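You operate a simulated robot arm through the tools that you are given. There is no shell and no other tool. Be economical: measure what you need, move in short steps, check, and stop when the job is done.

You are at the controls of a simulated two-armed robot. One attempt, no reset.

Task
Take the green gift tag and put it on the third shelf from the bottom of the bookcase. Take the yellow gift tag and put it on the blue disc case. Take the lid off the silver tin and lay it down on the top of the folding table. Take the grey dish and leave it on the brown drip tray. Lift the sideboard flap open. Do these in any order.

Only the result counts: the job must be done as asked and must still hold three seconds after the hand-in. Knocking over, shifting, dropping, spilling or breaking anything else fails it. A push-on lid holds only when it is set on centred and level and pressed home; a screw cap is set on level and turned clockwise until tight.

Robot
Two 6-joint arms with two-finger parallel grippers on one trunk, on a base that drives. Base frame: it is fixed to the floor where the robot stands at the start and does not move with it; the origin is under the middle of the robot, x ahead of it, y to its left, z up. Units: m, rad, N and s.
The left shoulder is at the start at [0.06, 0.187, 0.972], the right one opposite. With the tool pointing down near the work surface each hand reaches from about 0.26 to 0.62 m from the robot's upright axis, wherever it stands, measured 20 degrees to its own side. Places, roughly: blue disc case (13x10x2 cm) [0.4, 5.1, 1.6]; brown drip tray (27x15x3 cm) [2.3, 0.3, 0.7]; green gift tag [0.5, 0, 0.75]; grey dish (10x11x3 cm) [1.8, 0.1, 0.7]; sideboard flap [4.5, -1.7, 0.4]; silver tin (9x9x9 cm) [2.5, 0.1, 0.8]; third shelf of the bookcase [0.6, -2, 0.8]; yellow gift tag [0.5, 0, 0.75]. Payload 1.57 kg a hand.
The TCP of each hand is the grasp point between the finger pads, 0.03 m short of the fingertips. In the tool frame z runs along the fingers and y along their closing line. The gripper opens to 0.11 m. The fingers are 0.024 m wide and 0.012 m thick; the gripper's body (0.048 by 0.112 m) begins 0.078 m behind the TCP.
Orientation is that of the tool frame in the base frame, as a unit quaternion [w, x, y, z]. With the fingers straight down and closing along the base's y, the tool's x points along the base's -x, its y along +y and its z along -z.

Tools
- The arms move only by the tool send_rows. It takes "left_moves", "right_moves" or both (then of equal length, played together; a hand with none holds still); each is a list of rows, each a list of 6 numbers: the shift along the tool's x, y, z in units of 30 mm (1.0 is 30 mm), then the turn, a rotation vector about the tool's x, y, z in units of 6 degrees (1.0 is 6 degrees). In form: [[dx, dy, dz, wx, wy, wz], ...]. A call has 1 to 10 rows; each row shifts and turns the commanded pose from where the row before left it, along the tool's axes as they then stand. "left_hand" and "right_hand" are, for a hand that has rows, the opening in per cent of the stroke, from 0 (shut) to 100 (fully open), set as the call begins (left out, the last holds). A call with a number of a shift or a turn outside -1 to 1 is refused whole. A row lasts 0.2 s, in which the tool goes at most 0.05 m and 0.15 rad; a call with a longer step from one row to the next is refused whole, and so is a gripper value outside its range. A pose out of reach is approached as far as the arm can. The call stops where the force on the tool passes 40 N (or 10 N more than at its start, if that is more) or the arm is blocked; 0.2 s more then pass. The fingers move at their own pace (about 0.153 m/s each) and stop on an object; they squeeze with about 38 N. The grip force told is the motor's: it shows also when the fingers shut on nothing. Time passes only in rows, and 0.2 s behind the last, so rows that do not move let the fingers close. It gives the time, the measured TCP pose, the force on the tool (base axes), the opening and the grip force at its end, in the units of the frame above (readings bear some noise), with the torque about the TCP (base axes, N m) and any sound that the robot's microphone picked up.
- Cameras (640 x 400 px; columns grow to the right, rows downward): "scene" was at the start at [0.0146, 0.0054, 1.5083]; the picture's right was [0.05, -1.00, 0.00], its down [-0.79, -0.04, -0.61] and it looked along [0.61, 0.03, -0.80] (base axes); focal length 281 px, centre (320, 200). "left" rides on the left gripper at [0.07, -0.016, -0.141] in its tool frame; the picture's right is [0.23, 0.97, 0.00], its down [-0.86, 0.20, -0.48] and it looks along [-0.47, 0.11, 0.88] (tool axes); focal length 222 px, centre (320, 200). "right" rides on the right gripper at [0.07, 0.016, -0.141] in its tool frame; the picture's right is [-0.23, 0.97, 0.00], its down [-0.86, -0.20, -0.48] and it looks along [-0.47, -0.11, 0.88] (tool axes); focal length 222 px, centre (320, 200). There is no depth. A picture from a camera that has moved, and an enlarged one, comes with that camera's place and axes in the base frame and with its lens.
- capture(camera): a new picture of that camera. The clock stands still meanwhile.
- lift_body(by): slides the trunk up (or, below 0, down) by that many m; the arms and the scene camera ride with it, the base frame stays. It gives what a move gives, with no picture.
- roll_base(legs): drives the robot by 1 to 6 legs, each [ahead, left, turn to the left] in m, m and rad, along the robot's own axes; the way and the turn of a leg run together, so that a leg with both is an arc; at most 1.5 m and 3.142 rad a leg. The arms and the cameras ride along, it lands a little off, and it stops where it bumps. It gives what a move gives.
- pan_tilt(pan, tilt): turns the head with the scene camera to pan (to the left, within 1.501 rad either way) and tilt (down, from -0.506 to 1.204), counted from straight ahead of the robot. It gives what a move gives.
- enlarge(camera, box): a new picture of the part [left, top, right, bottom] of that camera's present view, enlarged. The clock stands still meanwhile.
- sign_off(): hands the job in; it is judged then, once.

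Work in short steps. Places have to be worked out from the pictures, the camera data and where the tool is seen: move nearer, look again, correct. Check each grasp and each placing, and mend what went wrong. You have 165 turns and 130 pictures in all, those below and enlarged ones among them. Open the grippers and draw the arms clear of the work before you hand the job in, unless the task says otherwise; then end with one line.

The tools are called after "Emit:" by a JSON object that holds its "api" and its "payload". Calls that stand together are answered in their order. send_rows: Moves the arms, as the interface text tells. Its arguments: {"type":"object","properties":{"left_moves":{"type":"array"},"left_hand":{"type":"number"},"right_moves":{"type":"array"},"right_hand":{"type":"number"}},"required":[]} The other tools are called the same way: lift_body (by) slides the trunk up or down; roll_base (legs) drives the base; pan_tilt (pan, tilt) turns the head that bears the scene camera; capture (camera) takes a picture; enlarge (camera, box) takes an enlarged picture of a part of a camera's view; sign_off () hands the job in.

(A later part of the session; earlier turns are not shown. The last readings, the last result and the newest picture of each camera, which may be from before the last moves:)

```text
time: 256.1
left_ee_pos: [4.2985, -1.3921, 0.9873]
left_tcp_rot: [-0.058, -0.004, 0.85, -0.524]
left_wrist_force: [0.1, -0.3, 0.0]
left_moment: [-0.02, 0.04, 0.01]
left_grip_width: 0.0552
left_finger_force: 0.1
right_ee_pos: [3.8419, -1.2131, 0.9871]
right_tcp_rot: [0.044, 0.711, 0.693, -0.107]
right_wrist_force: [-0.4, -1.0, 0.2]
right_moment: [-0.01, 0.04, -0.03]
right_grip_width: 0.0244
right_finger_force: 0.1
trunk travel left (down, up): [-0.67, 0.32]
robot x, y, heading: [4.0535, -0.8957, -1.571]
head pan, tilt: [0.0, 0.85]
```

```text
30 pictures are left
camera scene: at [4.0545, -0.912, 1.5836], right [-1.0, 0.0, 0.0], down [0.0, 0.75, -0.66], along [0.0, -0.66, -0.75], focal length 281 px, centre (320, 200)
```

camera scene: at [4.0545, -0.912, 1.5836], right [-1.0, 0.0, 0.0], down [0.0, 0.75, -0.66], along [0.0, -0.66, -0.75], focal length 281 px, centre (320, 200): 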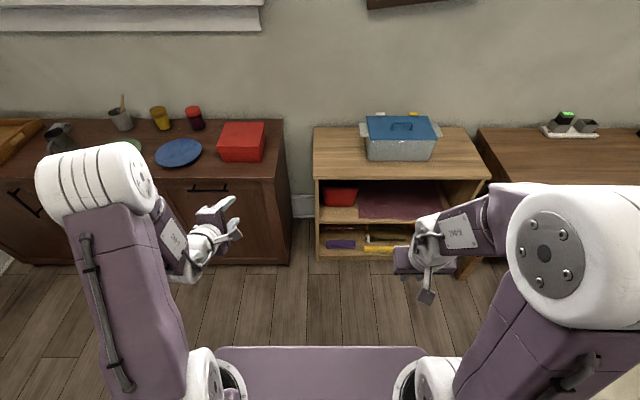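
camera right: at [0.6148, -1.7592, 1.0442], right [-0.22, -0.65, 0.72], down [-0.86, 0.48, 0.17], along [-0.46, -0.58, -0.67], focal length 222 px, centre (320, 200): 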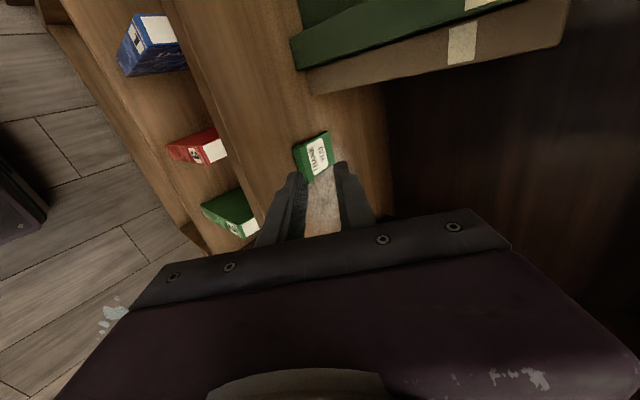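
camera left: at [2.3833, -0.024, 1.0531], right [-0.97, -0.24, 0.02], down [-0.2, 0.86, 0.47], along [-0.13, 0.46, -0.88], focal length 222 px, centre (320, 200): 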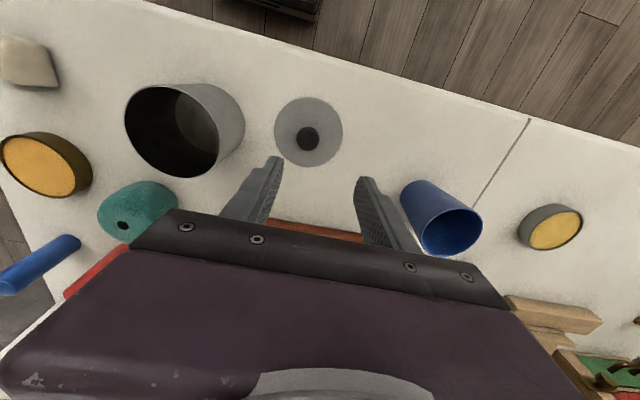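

Hand points forward and 26° down with near-vertical closing. I lower the trunk 0.2 m, roll 0.22 m forward, and shift the hand left toward the bar.

Emit:
{"api": "lift_body", "payload": {"by": -0.2}}

Emit:
{"api": "roll_base", "payload": {"legs": [[0.22, 0, 0]]}}

Emit:
{"api": "send_rows", "payload": {"left_moves": [[-1, 0, 0, 0, 0, 0], [-1, 0, 0, 0, 0, 0], [-1, 0, 0, 0, 0, 0], [-1, 0, 0, 0, 0, 0], [-1, 0, 0, 0, 0, 0], [-0.8, 0, 0, 0, 0, 0]]}}

Emit:
{"api": "capture", "payload": {"camera": "scene"}}

Emit:
{"api": "capture", "payload": {"camera": "left"}}

```text
time: 258.3
left_ee_pos: [4.2991, -1.3911, 0.7869]
left_tcp_rot: [-0.058, -0.004, 0.849, -0.525]
left_wrist_force: [-0.1, 0.3, -0.3]
left_moment: [0.0, -0.02, -0.03]
left_grip_width: 0.0549
left_finger_force: 0.0
right_ee_pos: [3.8426, -1.2136, 0.7868]
right_tcp_rot: [0.044, 0.711, 0.694, -0.106]
right_wrist_force: [0.0, -0.4, 0.6]
right_moment: [0.0, -0.03, 0.01]
right_grip_width: 0.0243
right_finger_force: 0.0
trunk travel left (down, up): [-0.47, 0.52]
robot x, y, heading: [4.0516, -0.895, -1.572]
head pan, tilt: [0.0, 0.85]
```

```text
time: 260.0
left_ee_pos: [4.2991, -1.614, 0.787]
left_tcp_rot: [-0.059, -0.004, 0.85, -0.523]
left_wrist_force: [-0.2, -0.3, 0.1]
left_moment: [-0.02, -0.01, -0.02]
left_grip_width: 0.0551
left_finger_force: 0.0
right_ee_pos: [3.8427, -1.4369, 0.7872]
right_tcp_rot: [0.043, 0.711, 0.693, -0.106]
right_wrist_force: [-0.1, -1.4, 0.2]
right_moment: [0.05, 0.02, -0.04]
right_grip_width: 0.024
right_finger_force: 0.0
trunk travel left (down, up): [-0.47, 0.52]
robot x, y, heading: [4.0543, -1.1184, -1.569]
head pan, tilt: [0.0, 0.85]
```

```text
time: 261.4
left_ee_pos: [4.4726, -1.6254, 0.7679]
left_tcp_rot: [-0.06, -0.003, 0.85, -0.524]
left_wrist_force: [0.2, -0.4, 0.2]
left_moment: [-0.04, 0.0, -0.05]
left_grip_width: 0.055
left_finger_force: 0.0
right_ee_pos: [3.8413, -1.4353, 0.7876]
right_tcp_rot: [0.044, 0.712, 0.693, -0.107]
right_wrist_force: [0.4, 1.0, 0.4]
right_moment: [0.03, 0.01, 0.0]
right_grip_width: 0.0242
right_finger_force: 0.0
trunk travel left (down, up): [-0.47, 0.52]
robot x, y, heading: [4.0551, -1.1188, -1.572]
head pan, tilt: [0.0, 0.85]
```

```text
29 pictures are left
camera scene: at [4.0553, -1.1346, 1.3836], right [-1.0, 0.0, 0.0], down [0.0, 0.75, -0.66], along [0.0, -0.66, -0.75], focal length 281 px, centre (320, 200)
```

scene: 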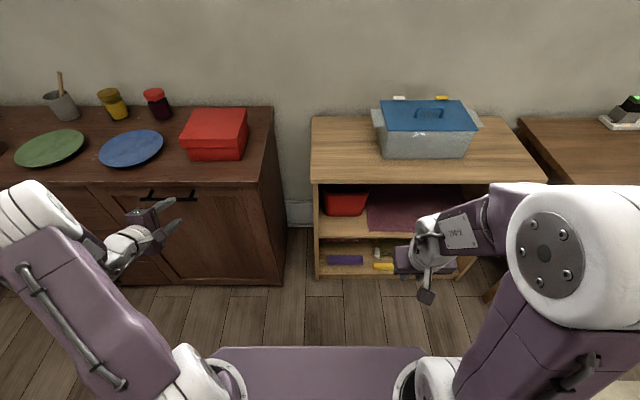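

```text
28 pictures are left
camera left: at [4.4187, -1.5012, 0.8535], right [-0.29, 0.45, -0.84], down [0.88, 0.47, -0.05], along [0.37, -0.76, -0.54], focal length 222 px, centre (320, 200)
```

left: 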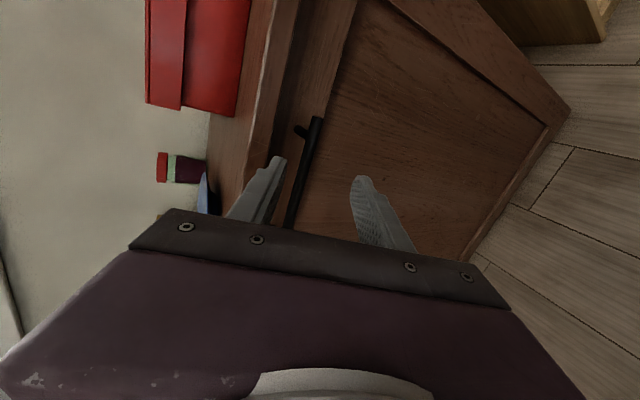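

Bar estimated at y≈-1.733, z≈0.72, lying between the open fingers' planes. I advance most of the way along the tool axis and look.

Emit:
{"api": "send_rows", "payload": {"left_moves": [[-0.1, -0.07, 0.8, 0, 0, 0], [-0.1, -0.07, 0.8, 0, 0, 0], [-0.1, -0.07, 0.8, 0, 0, 0]]}}

Emit:
{"api": "capture", "payload": {"camera": "left"}}

Emit:
{"api": "enlarge", "payload": {"camera": "scene", "box": [80, 150, 240, 270]}}

```text
time: 262.2
left_ee_pos: [4.474, -1.6895, 0.7446]
left_tcp_rot: [-0.057, -0.003, 0.849, -0.525]
left_wrist_force: [-1.1, 14.8, 5.4]
left_moment: [-0.53, -0.1, 0.06]
left_grip_width: 0.054
left_finger_force: 0.0
right_ee_pos: [3.8402, -1.4332, 0.7883]
right_tcp_rot: [0.046, 0.711, 0.693, -0.108]
right_wrist_force: [0.0, -0.6, 0.5]
right_moment: [0.01, 0.0, 0.02]
right_grip_width: 0.024
right_finger_force: 0.1
trunk travel left (down, up): [-0.47, 0.52]
robot x, y, heading: [4.0566, -1.1223, -1.567]
head pan, tilt: [0.0, 0.85]
```

```text
27 pictures are left
camera left: at [4.42, -1.5653, 0.8285], right [-0.29, 0.45, -0.84], down [0.88, 0.47, -0.05], along [0.37, -0.76, -0.53], focal length 222 px, centre (320, 200)
```

left: 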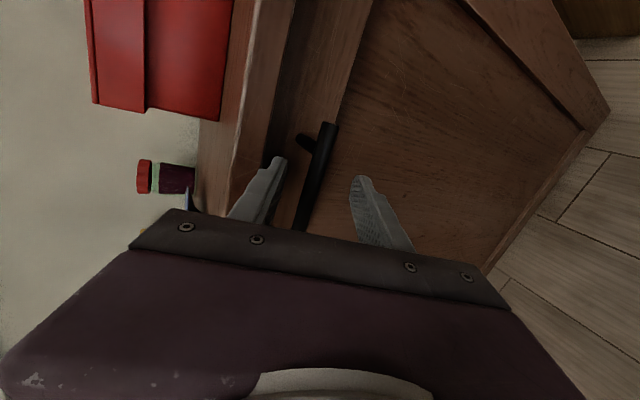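

```text
3.33 times, centred on (160, 210) of scene
camera zoom: at [4.0538, -1.1307, 1.3838], right [-1.0, 0.0, 0.0], down [0.0, 0.75, -0.66], along [0.0, -0.66, -0.75], focal length 936 px, centre (853, 167)
```

zoom: 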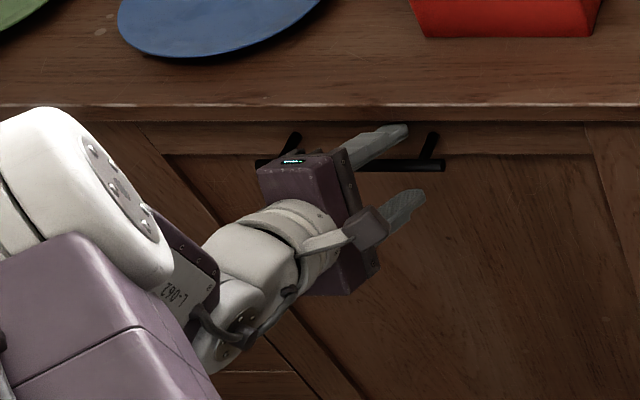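

Upper fingertip likely touches the counter edge (15 N). I back off 3 cm, narrow the opening, level the hand by 18°, and lower it to line up with the bar.

Emit:
{"api": "send_rows", "payload": {"left_moves": [[0, 0, -1, 0, 0, 0], [0, 0, 0, 1, 0, 0], [0, 0, 0, 1, 0, 0], [0, 0, 0, 1, 0, 0], [0, 0.95, 0, 0, 0, 0], [0, 0, 0, 0, 0, 0]], "left_hand": 28}}

Emit:
{"api": "capture", "payload": {"camera": "left"}}

Emit:
{"api": "enlarge", "payload": {"camera": "scene", "box": [80, 150, 240, 270]}}

```text
time: 263.6
left_ee_pos: [4.476, -1.6582, 0.7314]
left_tcp_rot: [-0.055, -0.011, 0.754, -0.655]
left_wrist_force: [6.0, -3.7, 27.1]
left_moment: [-0.85, -0.2, 0.15]
left_grip_width: 0.0555
left_finger_force: 13.7
right_ee_pos: [3.8407, -1.4347, 0.7883]
right_tcp_rot: [0.046, 0.711, 0.693, -0.107]
right_wrist_force: [0.8, -1.0, -0.4]
right_moment: [0.0, 0.03, 0.0]
right_grip_width: 0.0239
right_finger_force: 0.1
trunk travel left (down, up): [-0.47, 0.52]
robot x, y, heading: [4.0558, -1.1153, -1.575]
head pan, tilt: [0.0, 0.85]
```

```text
25 pictures are left
camera left: at [4.4175, -1.5168, 0.7741], right [-0.31, 0.15, -0.94], down [0.86, 0.45, -0.22], along [0.39, -0.88, -0.27], focal length 222 px, centre (320, 200)
```

left: 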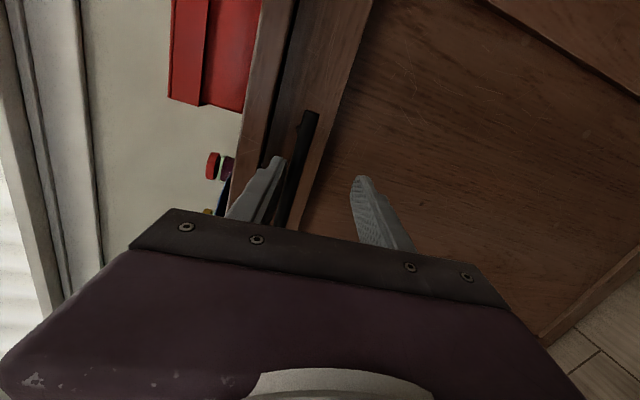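

```text
3.33 times, centred on (160, 210) of scene
camera zoom: at [4.0528, -1.131, 1.3841], right [-1.0, 0.0, 0.0], down [0.0, 0.75, -0.66], along [0.0, -0.66, -0.75], focal length 936 px, centre (853, 167)
```

zoom: 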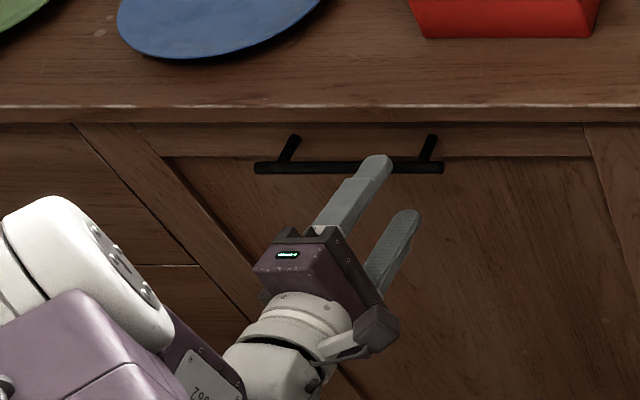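

The upper finger is pressing down on the bar, so the bar is nearer and higher than I thought (y≈-1.68, z≈0.75) and already between the fingers. I go back up ~22 mm, advance 8 mm, and then close.

Emit:
{"api": "send_rows", "payload": {"left_moves": [[0, -0.75, 0, 0, 0, 0], [0, 0, 0.25, 0, 0, 0], [0, 0, 0, 0, 0, 0]], "left_hand": 50}}

Emit:
{"api": "enlarge", "payload": {"camera": "left", "box": [200, 80, 440, 260]}}

```text
time: 264.4
left_ee_pos: [4.4754, -1.6719, 0.7467]
left_tcp_rot: [-0.059, -0.013, 0.758, -0.65]
left_wrist_force: [-0.8, 0.1, 0.7]
left_moment: [-0.04, -0.02, -0.02]
left_grip_width: 0.0552
left_finger_force: 0.0
right_ee_pos: [3.8413, -1.4355, 0.7865]
right_tcp_rot: [0.044, 0.711, 0.693, -0.106]
right_wrist_force: [0.5, 0.3, -0.1]
right_moment: [0.0, 0.01, -0.01]
right_grip_width: 0.0241
right_finger_force: 0.0
trunk travel left (down, up): [-0.47, 0.52]
robot x, y, heading: [4.0542, -1.1187, -1.571]
head pan, tilt: [0.0, 0.85]
```

```text
2.22 times, centred on (320, 170) of left
camera zoom: at [4.4179, -1.5297, 0.7915], right [-0.32, 0.16, -0.93], down [0.86, 0.45, -0.21], along [0.39, -0.88, -0.29], focal length 494 px, centre (320, 267)
```

zoom: 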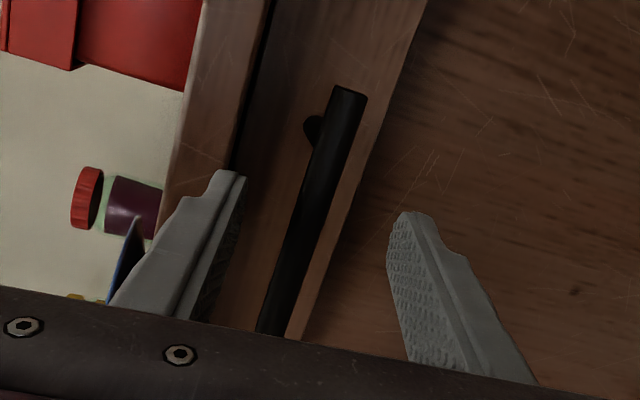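

The bar is between the pads. Closing.

Emit:
{"api": "send_rows", "payload": {"left_moves": [[0, 0, 0, 0, 0, 0], [0, 0, 0, 0, 0, 0], [0, 0, 0, 0, 0, 0]], "left_hand": 0}}

Emit:
{"api": "enlarge", "payload": {"camera": "left", "box": [200, 80, 440, 260]}}

```text
time: 265.2
left_ee_pos: [4.4753, -1.6714, 0.7506]
left_tcp_rot: [-0.057, -0.011, 0.755, -0.653]
left_wrist_force: [5.0, -3.5, 20.7]
left_moment: [-0.46, -0.69, -0.59]
left_grip_width: 0.0136
left_finger_force: 30.0
right_ee_pos: [3.8415, -1.4344, 0.7882]
right_tcp_rot: [0.045, 0.712, 0.692, -0.106]
right_wrist_force: [0.5, 0.3, -0.5]
right_moment: [0.0, 0.03, 0.02]
right_grip_width: 0.0242
right_finger_force: 0.0
trunk travel left (down, up): [-0.47, 0.52]
robot x, y, heading: [4.054, -1.1185, -1.571]
head pan, tilt: [0.0, 0.85]
```

```text
2.22 times, centred on (320, 170) of left
camera zoom: at [4.4181, -1.5289, 0.7943], right [-0.31, 0.16, -0.94], down [0.87, 0.45, -0.21], along [0.39, -0.88, -0.28], focal length 494 px, centre (320, 267)
```

zoom: 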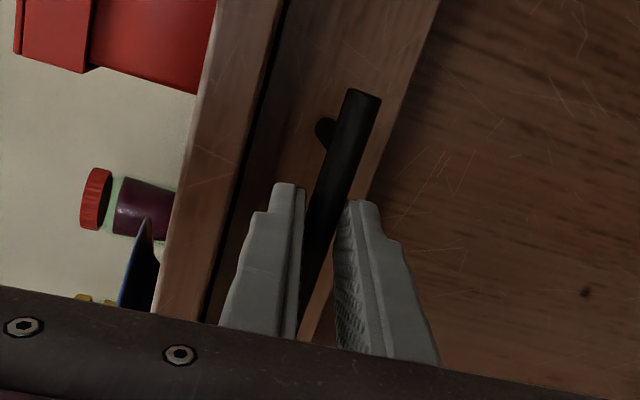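

The bar is gripped. I pull back gently 2 cm and read the force to learn the hinge.

Emit:
{"api": "send_rows", "payload": {"left_moves": [[0, 0, -0.35, 0, 0, 0], [0, 0, -0.35, 0, 0, 0]]}}

Emit:
{"api": "enlarge", "payload": {"camera": "scene", "box": [80, 150, 240, 270]}}

```text
time: 265.8
left_ee_pos: [4.4753, -1.6503, 0.7499]
left_tcp_rot: [-0.059, -0.011, 0.758, -0.65]
left_wrist_force: [-3.8, -5.3, 7.2]
left_moment: [-0.19, -0.7, 0.25]
left_grip_width: 0.0137
left_finger_force: 30.0
right_ee_pos: [3.8416, -1.436, 0.7877]
right_tcp_rot: [0.044, 0.712, 0.693, -0.106]
right_wrist_force: [0.1, -0.4, 0.1]
right_moment: [-0.01, 0.01, 0.0]
right_grip_width: 0.0241
right_finger_force: 0.0
trunk travel left (down, up): [-0.47, 0.52]
robot x, y, heading: [4.0552, -1.1183, -1.57]
head pan, tilt: [0.0, 0.85]
```

```text
3.33 times, centred on (160, 210) of scene
camera zoom: at [4.0532, -1.1345, 1.3834], right [-1.0, 0.0, 0.0], down [0.0, 0.75, -0.66], along [0.0, -0.66, -0.75], focal length 936 px, centre (853, 167)
```

zoom: 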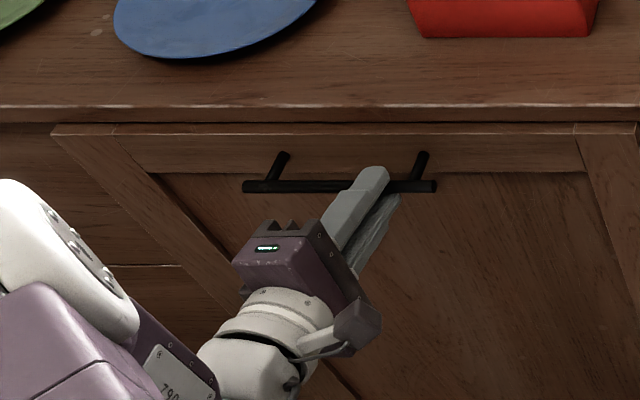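

The flap's top edge swings out: it is hinged at the bottom. But the base's left edge (~4.265) would be in the flap's way (right edge ~4.24), so I close it again, let go, back off, and shift the base 0.15 m right before opening for real.

Emit:
{"api": "send_rows", "payload": {"left_moves": [[0, 0, 0.35, 0, 0, 0], [0, 0, 0.35, 0, 0, 0], [0, 0, 0, 0, 0, 0]]}}

Emit:
{"api": "send_rows", "payload": {"left_moves": [[0, 0, 0, 0, 0, 0], [0, 0, 0, 0, 0, 0], [0, 0, -0.7, 0, 0, 0], [0, 0, -1, 0, 0, 0], [0, 0, -1, 0, 0, 0]], "left_hand": 50}}

Emit:
{"api": "roll_base", "payload": {"legs": [[0, -0.15, 0]]}}

Emit:
{"api": "send_rows", "payload": {"left_moves": [[-1, 0, 0, 0, 0, 0], [-1, 0, 0, 0, 0, 0], [-1, 0, 0, 0, 0, 0], [-1, 0, 0, 0, 0, 0], [-0.7, 0, 0, 0, 0, 0]]}}

Emit:
{"api": "capture", "payload": {"camera": "left"}}

```text
time: 266.6
left_ee_pos: [4.4759, -1.67, 0.7516]
left_tcp_rot: [-0.056, -0.012, 0.755, -0.653]
left_wrist_force: [5.1, 3.0, 19.5]
left_moment: [-0.37, -0.73, 0.14]
left_grip_width: 0.0139
left_finger_force: 30.7
right_ee_pos: [3.8417, -1.4335, 0.7881]
right_tcp_rot: [0.044, 0.711, 0.693, -0.107]
right_wrist_force: [-0.2, -0.3, 0.3]
right_moment: [0.0, 0.01, -0.01]
right_grip_width: 0.0242
right_finger_force: 0.1
trunk travel left (down, up): [-0.47, 0.52]
robot x, y, heading: [4.0524, -1.114, -1.566]
head pan, tilt: [0.0, 0.85]
```

```text
time: 267.8
left_ee_pos: [4.4825, -1.5904, 0.7594]
left_tcp_rot: [-0.058, -0.011, 0.757, -0.651]
left_wrist_force: [0.0, 0.4, -0.4]
left_moment: [0.01, 0.0, 0.02]
left_grip_width: 0.055
left_finger_force: 0.0
right_ee_pos: [3.8433, -1.4358, 0.7875]
right_tcp_rot: [0.043, 0.712, 0.693, -0.106]
right_wrist_force: [-0.5, 0.2, 0.7]
right_moment: [-0.03, -0.01, -0.02]
right_grip_width: 0.0241
right_finger_force: 0.1
trunk travel left (down, up): [-0.47, 0.52]
robot x, y, heading: [4.0577, -1.116, -1.57]
head pan, tilt: [0.0, 0.85]
```

```text
time: 269.2
left_ee_pos: [4.3301, -1.5913, 0.7603]
left_tcp_rot: [-0.058, -0.011, 0.757, -0.651]
left_wrist_force: [0.5, 0.1, 0.6]
left_moment: [-0.01, 0.0, 0.04]
left_grip_width: 0.0551
left_finger_force: 0.1
right_ee_pos: [3.6898, -1.4349, 0.7881]
right_tcp_rot: [0.045, 0.712, 0.692, -0.107]
right_wrist_force: [-0.3, -0.5, 0.7]
right_moment: [0.01, -0.03, 0.02]
right_grip_width: 0.0241
right_finger_force: 0.1
trunk travel left (down, up): [-0.47, 0.52]
robot x, y, heading: [3.9025, -1.1212, -1.577]
head pan, tilt: [0.0, 0.85]
```

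```text
time: 270.4
left_ee_pos: [4.4713, -1.6001, 0.7456]
left_tcp_rot: [-0.059, -0.011, 0.757, -0.651]
left_wrist_force: [-0.1, 0.1, -0.2]
left_moment: [-0.01, 0.03, -0.04]
left_grip_width: 0.055
left_finger_force: 0.1
right_ee_pos: [3.6911, -1.4345, 0.7866]
right_tcp_rot: [0.044, 0.712, 0.692, -0.107]
right_wrist_force: [-0.5, 0.3, -0.2]
right_moment: [0.03, -0.03, 0.01]
right_grip_width: 0.0244
right_finger_force: 0.0
trunk travel left (down, up): [-0.47, 0.52]
robot x, y, heading: [3.9037, -1.1158, -1.569]
head pan, tilt: [0.0, 0.85]
```

```text
20 pictures are left
camera left: at [4.4147, -1.458, 0.7883], right [-0.32, 0.16, -0.93], down [0.87, 0.45, -0.22], along [0.39, -0.88, -0.28], focal length 222 px, centre (320, 200)
```

left: 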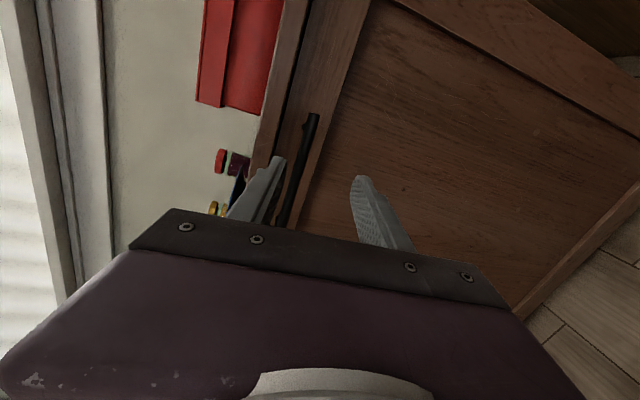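

Lined up again; the bar's true height is ~0.76. I move up 14 mm, advance 70 mm and close.

Emit:
{"api": "send_rows", "payload": {"left_moves": [[0, -0.75, 0, 0, 0, 0], [0, 0, 0.8, 0, 0, 0], [0, 0, 0.8, 0, 0, 0], [0, 0, 0.65, 0, 0, 0], [0, 0, 0, 0, 0, 0]]}}

Emit:
{"api": "send_rows", "payload": {"left_moves": [[0, 0, 0, 0, 0, 0], [0, 0, 0, 0, 0, 0], [0, 0, 0, 0, 0, 0]], "left_hand": 0}}

```text
time: 271.6
left_ee_pos: [4.4682, -1.671, 0.756]
left_tcp_rot: [-0.058, -0.011, 0.757, -0.651]
left_wrist_force: [0.4, 0.1, -0.6]
left_moment: [0.0, -0.01, 0.01]
left_grip_width: 0.0549
left_finger_force: 0.0
right_ee_pos: [3.691, -1.4343, 0.7863]
right_tcp_rot: [0.045, 0.712, 0.693, -0.107]
right_wrist_force: [-0.2, -0.1, 0.1]
right_moment: [0.05, 0.01, 0.02]
right_grip_width: 0.0241
right_finger_force: 0.0
trunk travel left (down, up): [-0.47, 0.52]
robot x, y, heading: [3.9023, -1.1142, -1.572]
head pan, tilt: [0.0, 0.85]
```

```text
time: 272.4
left_ee_pos: [4.4669, -1.6722, 0.7526]
left_tcp_rot: [-0.06, -0.012, 0.76, -0.647]
left_wrist_force: [-6.6, 1.7, -18.8]
left_moment: [0.55, -0.85, -0.11]
left_grip_width: 0.0141
left_finger_force: 30.2
right_ee_pos: [3.6924, -1.4372, 0.786]
right_tcp_rot: [0.042, 0.712, 0.692, -0.106]
right_wrist_force: [1.2, -0.9, -0.4]
right_moment: [0.01, 0.03, -0.04]
right_grip_width: 0.0244
right_finger_force: 0.1
trunk travel left (down, up): [-0.47, 0.52]
robot x, y, heading: [3.901, -1.1233, -1.574]
head pan, tilt: [0.0, 0.85]
```

Gripped at the true height. I now follow the arc: back and slightly down, about 13 cm.

Emit:
{"api": "send_rows", "payload": {"left_moves": [[0, 0.297, -0.74, 0, 0, 0], [0, 0.297, -0.74, 0, 0, 0], [0, 0.297, -0.74, 0, 0, 0], [0, 0.291, -0.687, 0, 0, 0], [0, 0.291, -0.687, 0, 0, 0], [0, 0.291, -0.687, 0, 0, 0]]}}

Emit:
{"api": "capture", "payload": {"camera": "scene"}}

```text
time: 273.8
left_ee_pos: [4.4689, -1.5333, 0.7288]
left_tcp_rot: [-0.056, -0.009, 0.754, -0.654]
left_wrist_force: [-18.7, 2.8, 18.8]
left_moment: [-0.45, -0.69, -0.3]
left_grip_width: 0.0139
left_finger_force: 30.6
right_ee_pos: [3.6882, -1.4349, 0.7862]
right_tcp_rot: [0.047, 0.713, 0.692, -0.106]
right_wrist_force: [-0.1, 0.4, 0.3]
right_moment: [-0.03, -0.01, 0.01]
right_grip_width: 0.0242
right_finger_force: 0.2
trunk travel left (down, up): [-0.47, 0.52]
robot x, y, heading: [3.9039, -1.1128, -1.577]
head pan, tilt: [0.0, 0.85]
```

```text
19 pictures are left
camera scene: at [3.8983, -1.1315, 1.3838], right [-1.0, 0.0, 0.0], down [0.0, 0.75, -0.66], along [0.0, -0.66, -0.75], focal length 281 px, centre (320, 200)
```

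scene: 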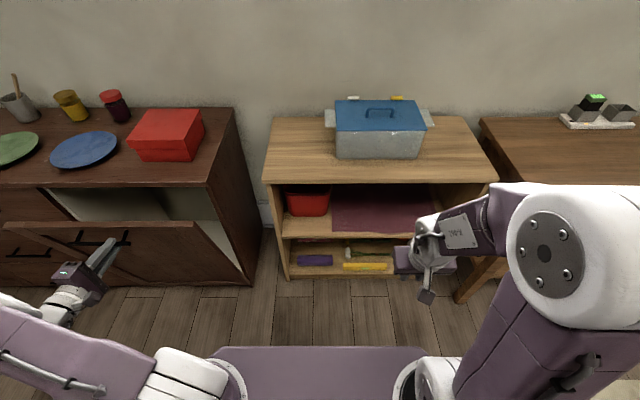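

The flap swings out well. I continue along the fitted arc (R≈0.72).

Emit:
{"api": "send_rows", "payload": {"left_moves": [[0, 0.28, -0.665, 0, 0, 0], [0, 0.28, -0.665, 0, 0, 0], [0, 0.28, -0.665, 0, 0, 0], [0, 0.419, -0.683, 0, 0, 0], [0, 0.419, -0.683, 0, 0, 0], [0, 0.419, -0.683, 0, 0, 0]]}}

```text
time: 275.2
left_ee_pos: [4.4734, -1.4042, 0.6806]
left_tcp_rot: [-0.058, -0.011, 0.757, -0.651]
left_wrist_force: [-23.0, 0.2, 3.3]
left_moment: [-0.13, -0.74, -0.36]
left_grip_width: 0.0137
left_finger_force: 30.5
right_ee_pos: [3.6882, -1.4346, 0.7868]
right_tcp_rot: [0.045, 0.713, 0.692, -0.106]
right_wrist_force: [-1.0, -1.0, 0.2]
right_moment: [-0.03, -0.01, -0.02]
right_grip_width: 0.0239
right_finger_force: 0.0
trunk travel left (down, up): [-0.47, 0.52]
robot x, y, heading: [3.906, -1.1218, -1.569]
head pan, tilt: [0.0, 0.85]
```

The fit is spot on. Continuing the arc with a small lateral correction.

Emit:
{"api": "send_rows", "payload": {"left_moves": [[0.17, 0.486, -0.64, 0, 0, 0], [0, 0.486, -0.64, 0, 0, 0], [0, 0.486, -0.64, 0, 0, 0]]}}

Emit:
{"api": "send_rows", "payload": {"left_moves": [[0.05, 0.546, -0.586, 0, 0, 0], [0, 0.546, -0.586, 0, 0, 0], [0, 0.546, -0.586, 0, 0, 0]]}}

Emit:
{"api": "capture", "payload": {"camera": "scene"}}

```text
time: 276.0
left_ee_pos: [4.4732, -1.3417, 0.6444]
left_tcp_rot: [-0.057, -0.012, 0.758, -0.65]
left_wrist_force: [3.9, -2.6, -1.5]
left_moment: [-0.09, -0.72, 0.51]
left_grip_width: 0.0137
left_finger_force: 30.6
right_ee_pos: [3.6911, -1.4345, 0.7868]
right_tcp_rot: [0.044, 0.712, 0.692, -0.107]
right_wrist_force: [0.2, -0.4, -0.3]
right_moment: [0.03, -0.05, 0.0]
right_grip_width: 0.0243
right_finger_force: 0.1
trunk travel left (down, up): [-0.47, 0.52]
robot x, y, heading: [3.9039, -1.1177, -1.566]
head pan, tilt: [0.0, 0.85]
```

```text
time: 276.8
left_ee_pos: [4.473, -1.2822, 0.6012]
left_tcp_rot: [-0.059, -0.013, 0.758, -0.649]
left_wrist_force: [20.1, -10.8, -11.3]
left_moment: [0.18, -0.9, 0.44]
left_grip_width: 0.0141
left_finger_force: 30.3
right_ee_pos: [3.6932, -1.4363, 0.7872]
right_tcp_rot: [0.042, 0.713, 0.692, -0.107]
right_wrist_force: [-0.1, -0.1, 0.2]
right_moment: [0.04, -0.01, 0.02]
right_grip_width: 0.0241
right_finger_force: 0.0
trunk travel left (down, up): [-0.47, 0.52]
robot x, y, heading: [3.9027, -1.1198, -1.572]
head pan, tilt: [0.0, 0.85]
```

```text
18 pictures are left
camera scene: at [3.9086, -1.1362, 1.3834], right [-1.0, 0.0, 0.0], down [0.0, 0.75, -0.66], along [0.0, -0.66, -0.75], focal length 281 px, centre (320, 200)
```

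scene: 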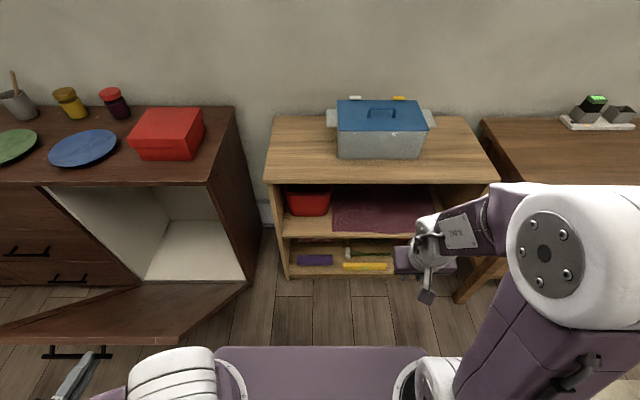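

Half open. Continuing with small corrections.

Emit:
{"api": "send_rows", "payload": {"left_moves": [[-0.13, 0.66, -0.47, 0, 0, 0], [0, 0.603, -0.533, 0, 0, 0], [0, 0.603, -0.533, 0, 0, 0]]}}

Emit:
{"api": "send_rows", "payload": {"left_moves": [[0, 0.653, -0.464, 0, 0, 0], [0, 0.653, -0.464, 0, 0, 0], [0, 0.653, -0.464, 0, 0, 0]]}}

```text
time: 277.6
left_ee_pos: [4.459, -1.2416, 0.5689]
left_tcp_rot: [-0.058, -0.013, 0.758, -0.65]
left_wrist_force: [23.6, -2.6, -6.0]
left_moment: [0.16, -0.85, 0.64]
left_grip_width: 0.0136
left_finger_force: 30.4
left hand out of reach, approached as far as the arm can: row 2, 3
right_ee_pos: [3.6935, -1.4355, 0.7878]
right_tcp_rot: [0.043, 0.713, 0.692, -0.108]
right_wrist_force: [-0.3, -0.6, -0.3]
right_moment: [-0.03, 0.0, 0.0]
right_grip_width: 0.0241
right_finger_force: 0.1
trunk travel left (down, up): [-0.47, 0.52]
robot x, y, heading: [3.905, -1.1152, -1.569]
head pan, tilt: [0.0, 0.85]
```

```text
time: 278.4
left_ee_pos: [4.4265, -1.2184, 0.5538]
left_tcp_rot: [-0.061, -0.011, 0.757, -0.651]
left_wrist_force: [0.6, 0.3, 0.1]
left_moment: [-0.01, 0.05, 0.03]
left_grip_width: 0.0002
left_finger_force: 21.1
left hand out of reach, approached as far as the arm can: row 1, 2, 3
right_ee_pos: [3.6898, -1.4347, 0.7875]
right_tcp_rot: [0.044, 0.713, 0.692, -0.107]
right_wrist_force: [0.4, 0.1, 0.2]
right_moment: [-0.03, -0.02, 0.01]
right_grip_width: 0.0241
right_finger_force: 0.0
trunk travel left (down, up): [-0.47, 0.52]
robot x, y, heading: [3.9027, -1.1136, -1.571]
head pan, tilt: [0.0, 0.85]
```

The arm ran out of reach and slipped off the bar. I check where the flap is.

Emit:
{"api": "capture", "payload": {"camera": "scene"}}

```text
17 pictures are left
camera scene: at [3.904, -1.1339, 1.3836], right [-1.0, 0.0, 0.0], down [0.0, 0.75, -0.66], along [0.0, -0.66, -0.75], focal length 281 px, centre (320, 200)
```

scene: 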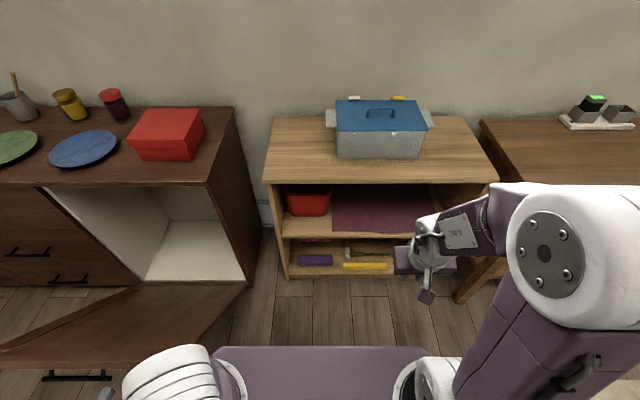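

The flap stays put by itself at roughly half open. I back the base off, restore the left hand to point downward, and will then press the flap down from its inner side.

Emit:
{"api": "roll_base", "payload": {"legs": [[-0.42, 0, 0]]}}

Emit:
{"api": "lift_body", "payload": {"by": 0.25}}

Emit:
{"api": "send_rows", "payload": {"left_moves": [[0.6, 0, 0.8, -1, 0, 0], [0.6, 0, 0.8, -1, 0, 0], [0.6, 0, 0.8, -1, 0, 0], [0.6, 0, 0.8, 0, 0, 1], [0, 0, 0.8, 0, 0, 1], [0, 0, 0.8, 0, 0, 1], [0, 0, 0, 0, 0, 1], [0, 0, 0, 0, 0, 1], [0, 0, 0, 0, 0, 1], [0, 0, 0, 0, 0, 1]]}}

Emit:
{"api": "send_rows", "payload": {"left_moves": [[0, 0, 0, 0, 0, 1], [0, 0, 0, 0, 0, 1], [0, 0, 0, 0, 0, 1], [0, 0, 0, 0, 0, 1], [0, 0, 0, 0, 0, 1], [0, 0, 0, 0, 0, 1], [0, 0, 0, 0, 0, 1], [0, 0, 0, 0, 0, 1], [0, 0, 0, 0, 1, 0], [0, 0, 0, 0, 1, 0]]}}

Emit:
{"api": "send_rows", "payload": {"left_moves": [[0, 0, 0, 0, 1, 0], [0, 0, 0, 0, 1, 0], [0, 0, 0, 0, 1, 0], [0, 0, 0, 0, 1, 0], [0, 0, 0, 0, 1, 0], [0, 0, 0, 0, 1, 0], [0, 0, 0, 0, 1, 0], [0, 0, 0, 0, 1, 0]]}}

Emit:
{"api": "capture", "payload": {"camera": "scene"}}

```text
time: 281.0
left_ee_pos: [4.429, -0.7918, 0.5548]
left_tcp_rot: [-0.058, -0.01, 0.758, -0.65]
left_wrist_force: [-0.5, -0.6, 1.5]
left_moment: [-0.01, 0.01, 0.02]
left_grip_width: 0.0
left_finger_force: 21.3
right_ee_pos: [3.6906, -1.0094, 0.7867]
right_tcp_rot: [0.044, 0.713, 0.692, -0.107]
right_wrist_force: [0.0, -0.3, 0.3]
right_moment: [-0.01, 0.0, 0.0]
right_grip_width: 0.0243
right_finger_force: 0.0
trunk travel left (down, up): [-0.47, 0.52]
robot x, y, heading: [3.9046, -0.6926, -1.577]
head pan, tilt: [0.0, 0.85]
```

```text
time: 283.6
left_ee_pos: [4.4303, -0.7934, 0.8051]
left_tcp_rot: [-0.058, -0.011, 0.757, -0.65]
left_wrist_force: [-0.1, -0.3, -0.4]
left_moment: [-0.02, 0.0, 0.0]
left_grip_width: 0.0
left_finger_force: 21.3
right_ee_pos: [3.6917, -1.0097, 1.0375]
right_tcp_rot: [0.044, 0.713, 0.692, -0.107]
right_wrist_force: [0.8, 0.3, -0.9]
right_moment: [0.07, -0.01, -0.04]
right_grip_width: 0.0242
right_finger_force: 0.0
trunk travel left (down, up): [-0.72, 0.27]
robot x, y, heading: [3.9074, -0.6916, -1.573]
head pan, tilt: [0.0, 0.85]
```

```text
time: 285.8
left_ee_pos: [4.3458, -0.9218, 0.7628]
left_tcp_rot: [0.133, 0.304, 0.793, -0.511]
left_wrist_force: [-0.3, -1.1, -0.3]
left_moment: [-0.01, -0.02, -0.02]
left_grip_width: 0.0
left_finger_force: 21.5
right_ee_pos: [3.6916, -1.0091, 1.0372]
right_tcp_rot: [0.044, 0.713, 0.692, -0.106]
right_wrist_force: [-0.3, -1.0, 0.2]
right_moment: [-0.04, 0.0, 0.03]
right_grip_width: 0.0239
right_finger_force: 0.1
trunk travel left (down, up): [-0.72, 0.27]
robot x, y, heading: [3.9058, -0.6929, -1.574]
head pan, tilt: [0.0, 0.85]
```

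```text
time: 288.0
left_ee_pos: [4.3798, -0.9173, 0.753]
left_tcp_rot: [0.262, 0.639, 0.633, -0.349]
left_wrist_force: [-0.8, -1.0, 0.1]
left_moment: [0.0, -0.01, 0.0]
left_grip_width: 0.0001
left_finger_force: 21.0
left hand out of reach, approached as far as the arm can: row 7, 8, 9
right_ee_pos: [3.6907, -1.009, 1.0382]
right_tcp_rot: [0.044, 0.713, 0.692, -0.107]
right_wrist_force: [-0.2, 0.4, -0.1]
right_moment: [0.0, 0.03, -0.03]
right_grip_width: 0.0241
right_finger_force: 0.2
trunk travel left (down, up): [-0.72, 0.27]
robot x, y, heading: [3.9045, -0.6945, -1.573]
head pan, tilt: [0.0, 0.85]
```

```text
time: 289.8
left_ee_pos: [4.3801, -0.9164, 0.7537]
left_tcp_rot: [-0.017, 0.727, 0.685, -0.056]
left_wrist_force: [1.1, 0.4, 0.0]
left_moment: [0.02, 0.02, 0.03]
left_grip_width: 0.0001
left_finger_force: 21.1
right_ee_pos: [3.6915, -1.0101, 1.0372]
right_tcp_rot: [0.044, 0.712, 0.692, -0.107]
right_wrist_force: [0.0, -0.8, 0.6]
right_moment: [0.0, 0.02, 0.0]
right_grip_width: 0.0243
right_finger_force: 0.0
trunk travel left (down, up): [-0.72, 0.27]
robot x, y, heading: [3.908, -0.6929, -1.573]
head pan, tilt: [0.0, 0.85]
```

```text
16 pictures are left
camera scene: at [3.9049, -0.7099, 1.6336], right [-1.0, 0.0, 0.0], down [0.0, 0.75, -0.66], along [0.0, -0.66, -0.75], focal length 281 px, centre (320, 200)
```

scene: 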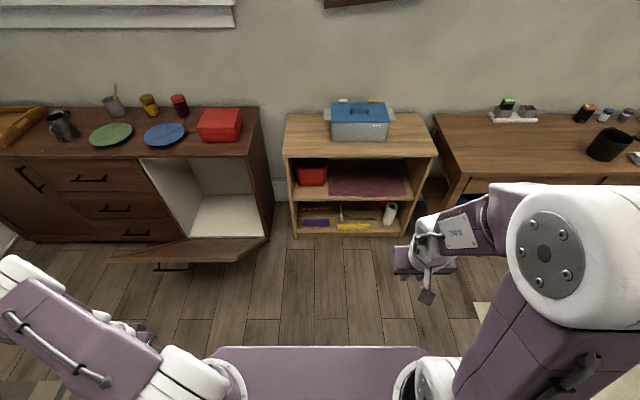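

The flap rests at about 40° (top edge at y≈-1.30, z≈0.59). I shift the base left, then bring the closed left hand over its inner face near the edge.

Emit:
{"api": "roll_base", "payload": {"legs": [[0.05, 0.25, 0]]}}

Emit:
{"api": "send_rows", "payload": {"left_moves": [[-1, -0.4, 0, 0, 0, 0], [-1, -0.4, 0, 0, 0, 0], [-1, -0.4, 0, 0, 0, 0], [-1, -0.4, 0, 0, 0, 0], [-1, -0.4, 0, 0, 0, 0], [-1, -0.4, 0, 0, 0, 0], [-1, -0.4, 0, 0, 0, 0], [-1, -0.4, 0, 0, 0, 0], [-1, 0, 0, 0, 0, 0], [-1, 0, 0, 0, 0, 0]], "left_hand": 0}}

Emit:
{"api": "send_rows", "payload": {"left_moves": [[-1, 0, 0, 0, 0, 0], [-1, 0, 0, 0, 0, 0], [0, 0, 0, 0, 0, 0]]}}

Emit:
{"api": "capture", "payload": {"camera": "scene"}}

```text
time: 291.6
left_ee_pos: [4.6291, -0.9678, 0.7544]
left_tcp_rot: [-0.016, 0.726, 0.685, -0.058]
left_wrist_force: [0.1, 0.2, -0.6]
left_moment: [-0.02, -0.03, 0.04]
left_grip_width: 0.0004
left_finger_force: 21.6
right_ee_pos: [3.9411, -1.0607, 1.0364]
right_tcp_rot: [0.044, 0.714, 0.691, -0.107]
right_wrist_force: [0.7, -0.3, 0.2]
right_moment: [0.0, 0.03, -0.06]
right_grip_width: 0.0243
right_finger_force: 0.1
trunk travel left (down, up): [-0.72, 0.27]
robot x, y, heading: [4.158, -0.7468, -1.574]
head pan, tilt: [0.0, 0.85]
```

```text
time: 293.8
left_ee_pos: [4.5173, -1.261, 0.7821]
left_tcp_rot: [-0.017, 0.726, 0.685, -0.057]
left_wrist_force: [0.3, 0.8, 0.3]
left_moment: [-0.01, -0.01, 0.0]
left_grip_width: 0.0001
left_finger_force: 21.0
right_ee_pos: [3.942, -1.0607, 1.0374]
right_tcp_rot: [0.043, 0.714, 0.691, -0.107]
right_wrist_force: [-0.6, -0.4, 0.1]
right_moment: [0.05, 0.01, 0.02]
right_grip_width: 0.0243
right_finger_force: 0.1
trunk travel left (down, up): [-0.72, 0.27]
robot x, y, heading: [4.1533, -0.7411, -1.58]
head pan, tilt: [0.0, 0.85]
```

```text
time: 294.6
left_ee_pos: [4.508, -1.2961, 0.7916]
left_tcp_rot: [-0.018, 0.726, 0.685, -0.058]
left_wrist_force: [0.0, -0.3, 0.6]
left_moment: [-0.02, -0.01, -0.04]
left_grip_width: 0.0002
left_finger_force: 21.6
left hand out of reach, approached as far as the arm can: row 2
right_ee_pos: [3.9421, -1.0602, 1.0369]
right_tcp_rot: [0.045, 0.714, 0.691, -0.107]
right_wrist_force: [-0.1, -0.8, 0.7]
right_moment: [0.0, 0.07, 0.01]
right_grip_width: 0.024
right_finger_force: 0.1
trunk travel left (down, up): [-0.72, 0.27]
robot x, y, heading: [4.1588, -0.7429, -1.576]
head pan, tilt: [0.0, 0.85]
```

```text
15 pictures are left
camera scene: at [4.1555, -0.7598, 1.6336], right [-1.0, 0.0, 0.0], down [0.0, 0.75, -0.66], along [0.0, -0.66, -0.75], focal length 281 px, centre (320, 200)
```

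scene: 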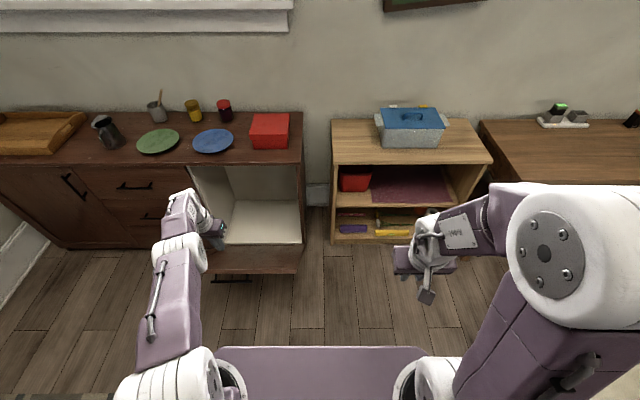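

I move 6 cm nearer so the fingertips sit inboard of the flap's edge, then lower the trunk until just above it.

Emit:
{"api": "roll_base", "payload": {"legs": [[0.06, 0, 0]]}}

Emit:
{"api": "lift_body", "payload": {"by": -0.2}}

Emit:
{"api": "send_rows", "payload": {"left_moves": [[0, 0, 0.7, 0, 0, 0], [0, 0, 0.7, 0, 0, 0], [0, 0, 0.7, 0, 0, 0]]}}

Emit:
{"api": "capture", "payload": {"camera": "scene"}}

```text
time: 295.6
left_ee_pos: [4.5078, -1.357, 0.7929]
left_tcp_rot: [-0.016, 0.726, 0.685, -0.058]
left_wrist_force: [-0.2, -0.1, -0.2]
left_moment: [0.02, -0.06, 0.01]
left_grip_width: 0.0
left_finger_force: 22.0
right_ee_pos: [3.94, -1.1188, 1.0377]
right_tcp_rot: [0.045, 0.713, 0.691, -0.108]
right_wrist_force: [0.3, -0.2, -0.2]
right_moment: [0.0, -0.01, -0.02]
right_grip_width: 0.0243
right_finger_force: 0.1
trunk travel left (down, up): [-0.72, 0.27]
robot x, y, heading: [4.1603, -0.801, -1.577]
head pan, tilt: [0.0, 0.85]
```

```text
time: 297.8
left_ee_pos: [4.5074, -1.3586, 0.5909]
left_tcp_rot: [-0.016, 0.727, 0.684, -0.057]
left_wrist_force: [-0.3, -0.6, 0.0]
left_moment: [0.0, -0.01, 0.0]
left_grip_width: 0.0
left_finger_force: 21.0
right_ee_pos: [3.9404, -1.1199, 0.8376]
right_tcp_rot: [0.043, 0.714, 0.691, -0.107]
right_wrist_force: [0.1, -1.0, 0.0]
right_moment: [-0.01, 0.0, -0.01]
right_grip_width: 0.0244
right_finger_force: 0.1
trunk travel left (down, up): [-0.52, 0.47]
robot x, y, heading: [4.1513, -0.8041, -1.577]
head pan, tilt: [0.0, 0.85]
```

```text
time: 298.6
left_ee_pos: [4.4953, -1.3419, 0.5373]
left_tcp_rot: [-0.018, 0.726, 0.685, -0.058]
left_wrist_force: [0.1, -0.1, -0.7]
left_moment: [0.02, 0.02, 0.03]
left_grip_width: 0.0
left_finger_force: 20.7
left hand out of reach, approached as far as the arm can: row 1, 2, 3
right_ee_pos: [3.9412, -1.1202, 0.8367]
right_tcp_rot: [0.044, 0.713, 0.691, -0.107]
right_wrist_force: [0.9, -0.1, 0.3]
right_moment: [0.01, 0.0, 0.01]
right_grip_width: 0.0243
right_finger_force: 0.1
trunk travel left (down, up): [-0.52, 0.47]
robot x, y, heading: [4.1554, -0.8041, -1.571]
head pan, tilt: [0.0, 0.85]
```

```text
14 pictures are left
camera scene: at [4.1551, -0.8207, 1.4335], right [-1.0, 0.0, 0.0], down [0.0, 0.75, -0.66], along [0.0, -0.66, -0.75], focal length 281 px, centre (320, 200)
```

scene: 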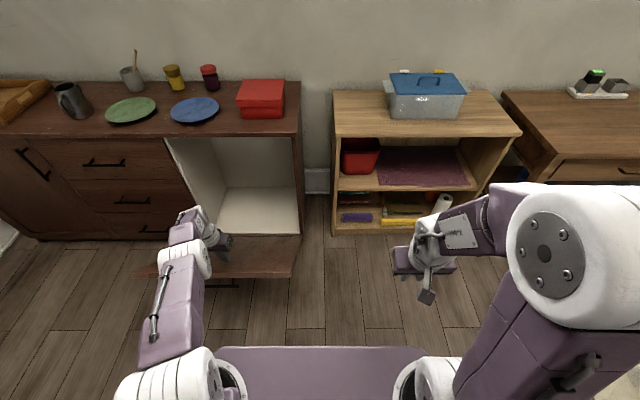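

No contact yet; the flap is a few cm lower. I lower with the trunk in steps, pressing the flap down vertically.

Emit:
{"api": "lift_body", "payload": {"by": -0.1}}

Emit:
{"api": "roll_base", "payload": {"legs": [[-0.08, 0, 0]]}}

Emit:
{"api": "capture", "payload": {"camera": "scene"}}

```text
time: 299.9
left_ee_pos: [4.4944, -1.341, 0.4369]
left_tcp_rot: [-0.018, 0.727, 0.685, -0.057]
left_wrist_force: [-0.1, -0.1, -0.6]
left_moment: [0.03, -0.01, 0.0]
left_grip_width: 0.0
left_finger_force: 21.4
right_ee_pos: [3.9401, -1.1199, 0.7363]
right_tcp_rot: [0.043, 0.714, 0.691, -0.107]
right_wrist_force: [-0.8, 0.1, -0.2]
right_moment: [0.03, 0.02, 0.01]
right_grip_width: 0.0242
right_finger_force: 0.1
trunk travel left (down, up): [-0.42, 0.57]
robot x, y, heading: [4.1505, -0.8052, -1.574]
head pan, tilt: [0.0, 0.85]
```

```text
time: 300.9
left_ee_pos: [4.4955, -1.2619, 0.4369]
left_tcp_rot: [-0.017, 0.726, 0.685, -0.059]
left_wrist_force: [-0.1, 0.4, -0.1]
left_moment: [0.0, -0.01, -0.01]
left_grip_width: 0.0001
left_finger_force: 20.7
right_ee_pos: [3.9408, -1.043, 0.7365]
right_tcp_rot: [0.044, 0.714, 0.691, -0.106]
right_wrist_force: [-0.8, 0.3, 0.0]
right_moment: [-0.02, 0.0, 0.0]
right_grip_width: 0.0245
right_finger_force: 0.1
trunk travel left (down, up): [-0.42, 0.57]
robot x, y, heading: [4.1582, -0.7253, -1.576]
head pan, tilt: [0.0, 0.85]
```

```text
13 pictures are left
camera scene: at [4.1555, -0.7413, 1.3336], right [-1.0, 0.0, 0.0], down [0.0, 0.75, -0.66], along [0.0, -0.66, -0.75], focal length 281 px, centre (320, 200)
```

scene: 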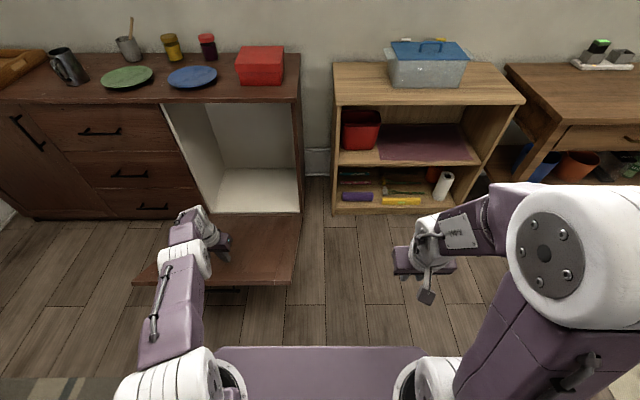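

The flap is being pressed down already (≈57–60°) with very little force. I keep lowering.

Emit:
{"api": "lift_body", "payload": {"by": -0.2}}

Emit:
{"api": "lift_body", "payload": {"by": -0.08}}

Emit:
{"api": "capture", "payload": {"camera": "scene"}}

```text
time: 303.1
left_ee_pos: [4.4957, -1.2631, 0.2369]
left_tcp_rot: [-0.019, 0.726, 0.685, -0.058]
left_wrist_force: [0.0, -0.3, 0.6]
left_moment: [0.0, 0.0, -0.01]
left_grip_width: 0.0002
left_finger_force: 21.1
right_ee_pos: [3.9413, -1.0424, 0.5366]
right_tcp_rot: [0.044, 0.713, 0.691, -0.107]
right_wrist_force: [0.1, 0.6, 0.2]
right_moment: [-0.01, 0.0, 0.01]
right_grip_width: 0.0239
right_finger_force: 0.1
trunk travel left (down, up): [-0.22, 0.77]
robot x, y, heading: [4.154, -0.7227, -1.579]
head pan, tilt: [0.0, 0.85]
```

```text
time: 304.3
left_ee_pos: [4.4957, -1.2625, 0.1572]
left_tcp_rot: [-0.018, 0.726, 0.685, -0.057]
left_wrist_force: [0.2, 0.0, -0.6]
left_moment: [-0.01, 0.01, -0.01]
left_grip_width: 0.0
left_finger_force: 20.6
right_ee_pos: [3.9416, -1.0431, 0.4579]
right_tcp_rot: [0.044, 0.713, 0.691, -0.108]
right_wrist_force: [-0.2, -0.9, -0.2]
right_moment: [0.01, -0.02, 0.02]
right_grip_width: 0.0244
right_finger_force: 0.1
trunk travel left (down, up): [-0.14, 0.85]
robot x, y, heading: [4.1543, -0.7266, -1.575]
head pan, tilt: [0.0, 0.85]
```

```text
12 pictures are left
camera scene: at [4.1554, -0.7425, 1.0536], right [-1.0, 0.0, 0.0], down [0.0, 0.75, -0.66], along [0.0, -0.66, -0.75], focal length 281 px, centre (320, 200)
```

scene: 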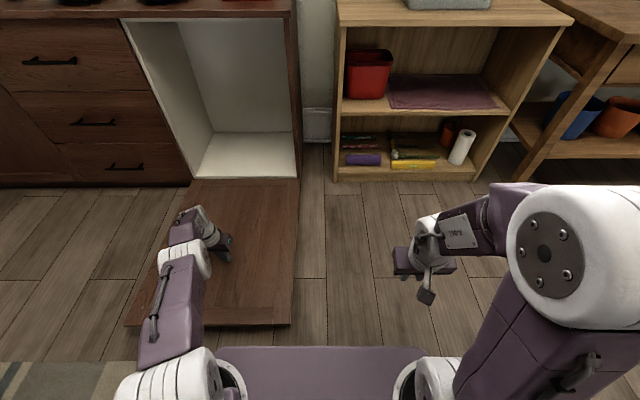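

The flap is down practically horizontal. I raise the trunk clear of it, back away a little, and check that it stays.

Emit:
{"api": "lift_body", "payload": {"by": 0.5}}

Emit:
{"api": "roll_base", "payload": {"legs": [[0, -0.25, 0], [0.05, 0, 0.35]]}}

Emit:
{"api": "capture", "payload": {"camera": "scene"}}

```text
refused: 0.5 is not a number from -0.4 to 0.4
```

```text
time: 307.2
left_ee_pos: [4.4154, -1.1628, 0.1571]
left_tcp_rot: [-0.007, 0.596, 0.8, -0.06]
left_wrist_force: [0.1, -0.4, -0.1]
left_moment: [-0.02, 0.0, 0.0]
left_grip_width: 0.0003
left_finger_force: 21.1
right_ee_pos: [3.8172, -1.1443, 0.457]
right_tcp_rot: [0.061, 0.583, 0.804, -0.098]
right_wrist_force: [0.6, 0.4, -0.3]
right_moment: [0.02, 0.02, 0.01]
right_grip_width: 0.0244
right_finger_force: 0.1
trunk travel left (down, up): [-0.14, 0.85]
robot x, y, heading: [3.9139, -0.7732, -1.223]
head pan, tilt: [0.0, 0.85]
```

```text
11 pictures are left
camera scene: at [3.917, -0.7898, 1.0536], right [-0.94, -0.34, 0.0], down [-0.25, 0.71, -0.66], along [0.22, -0.62, -0.75], focal length 281 px, centre (320, 200)
```

scene: 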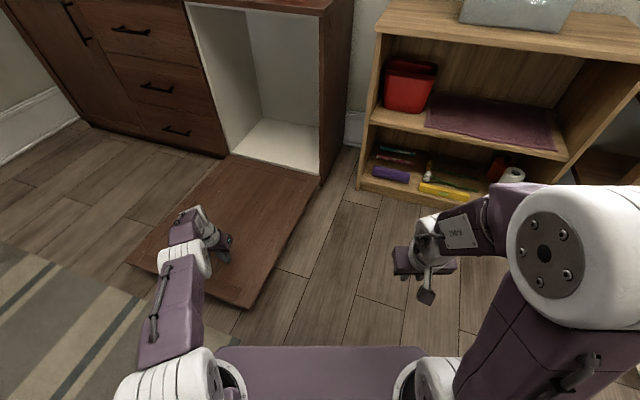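

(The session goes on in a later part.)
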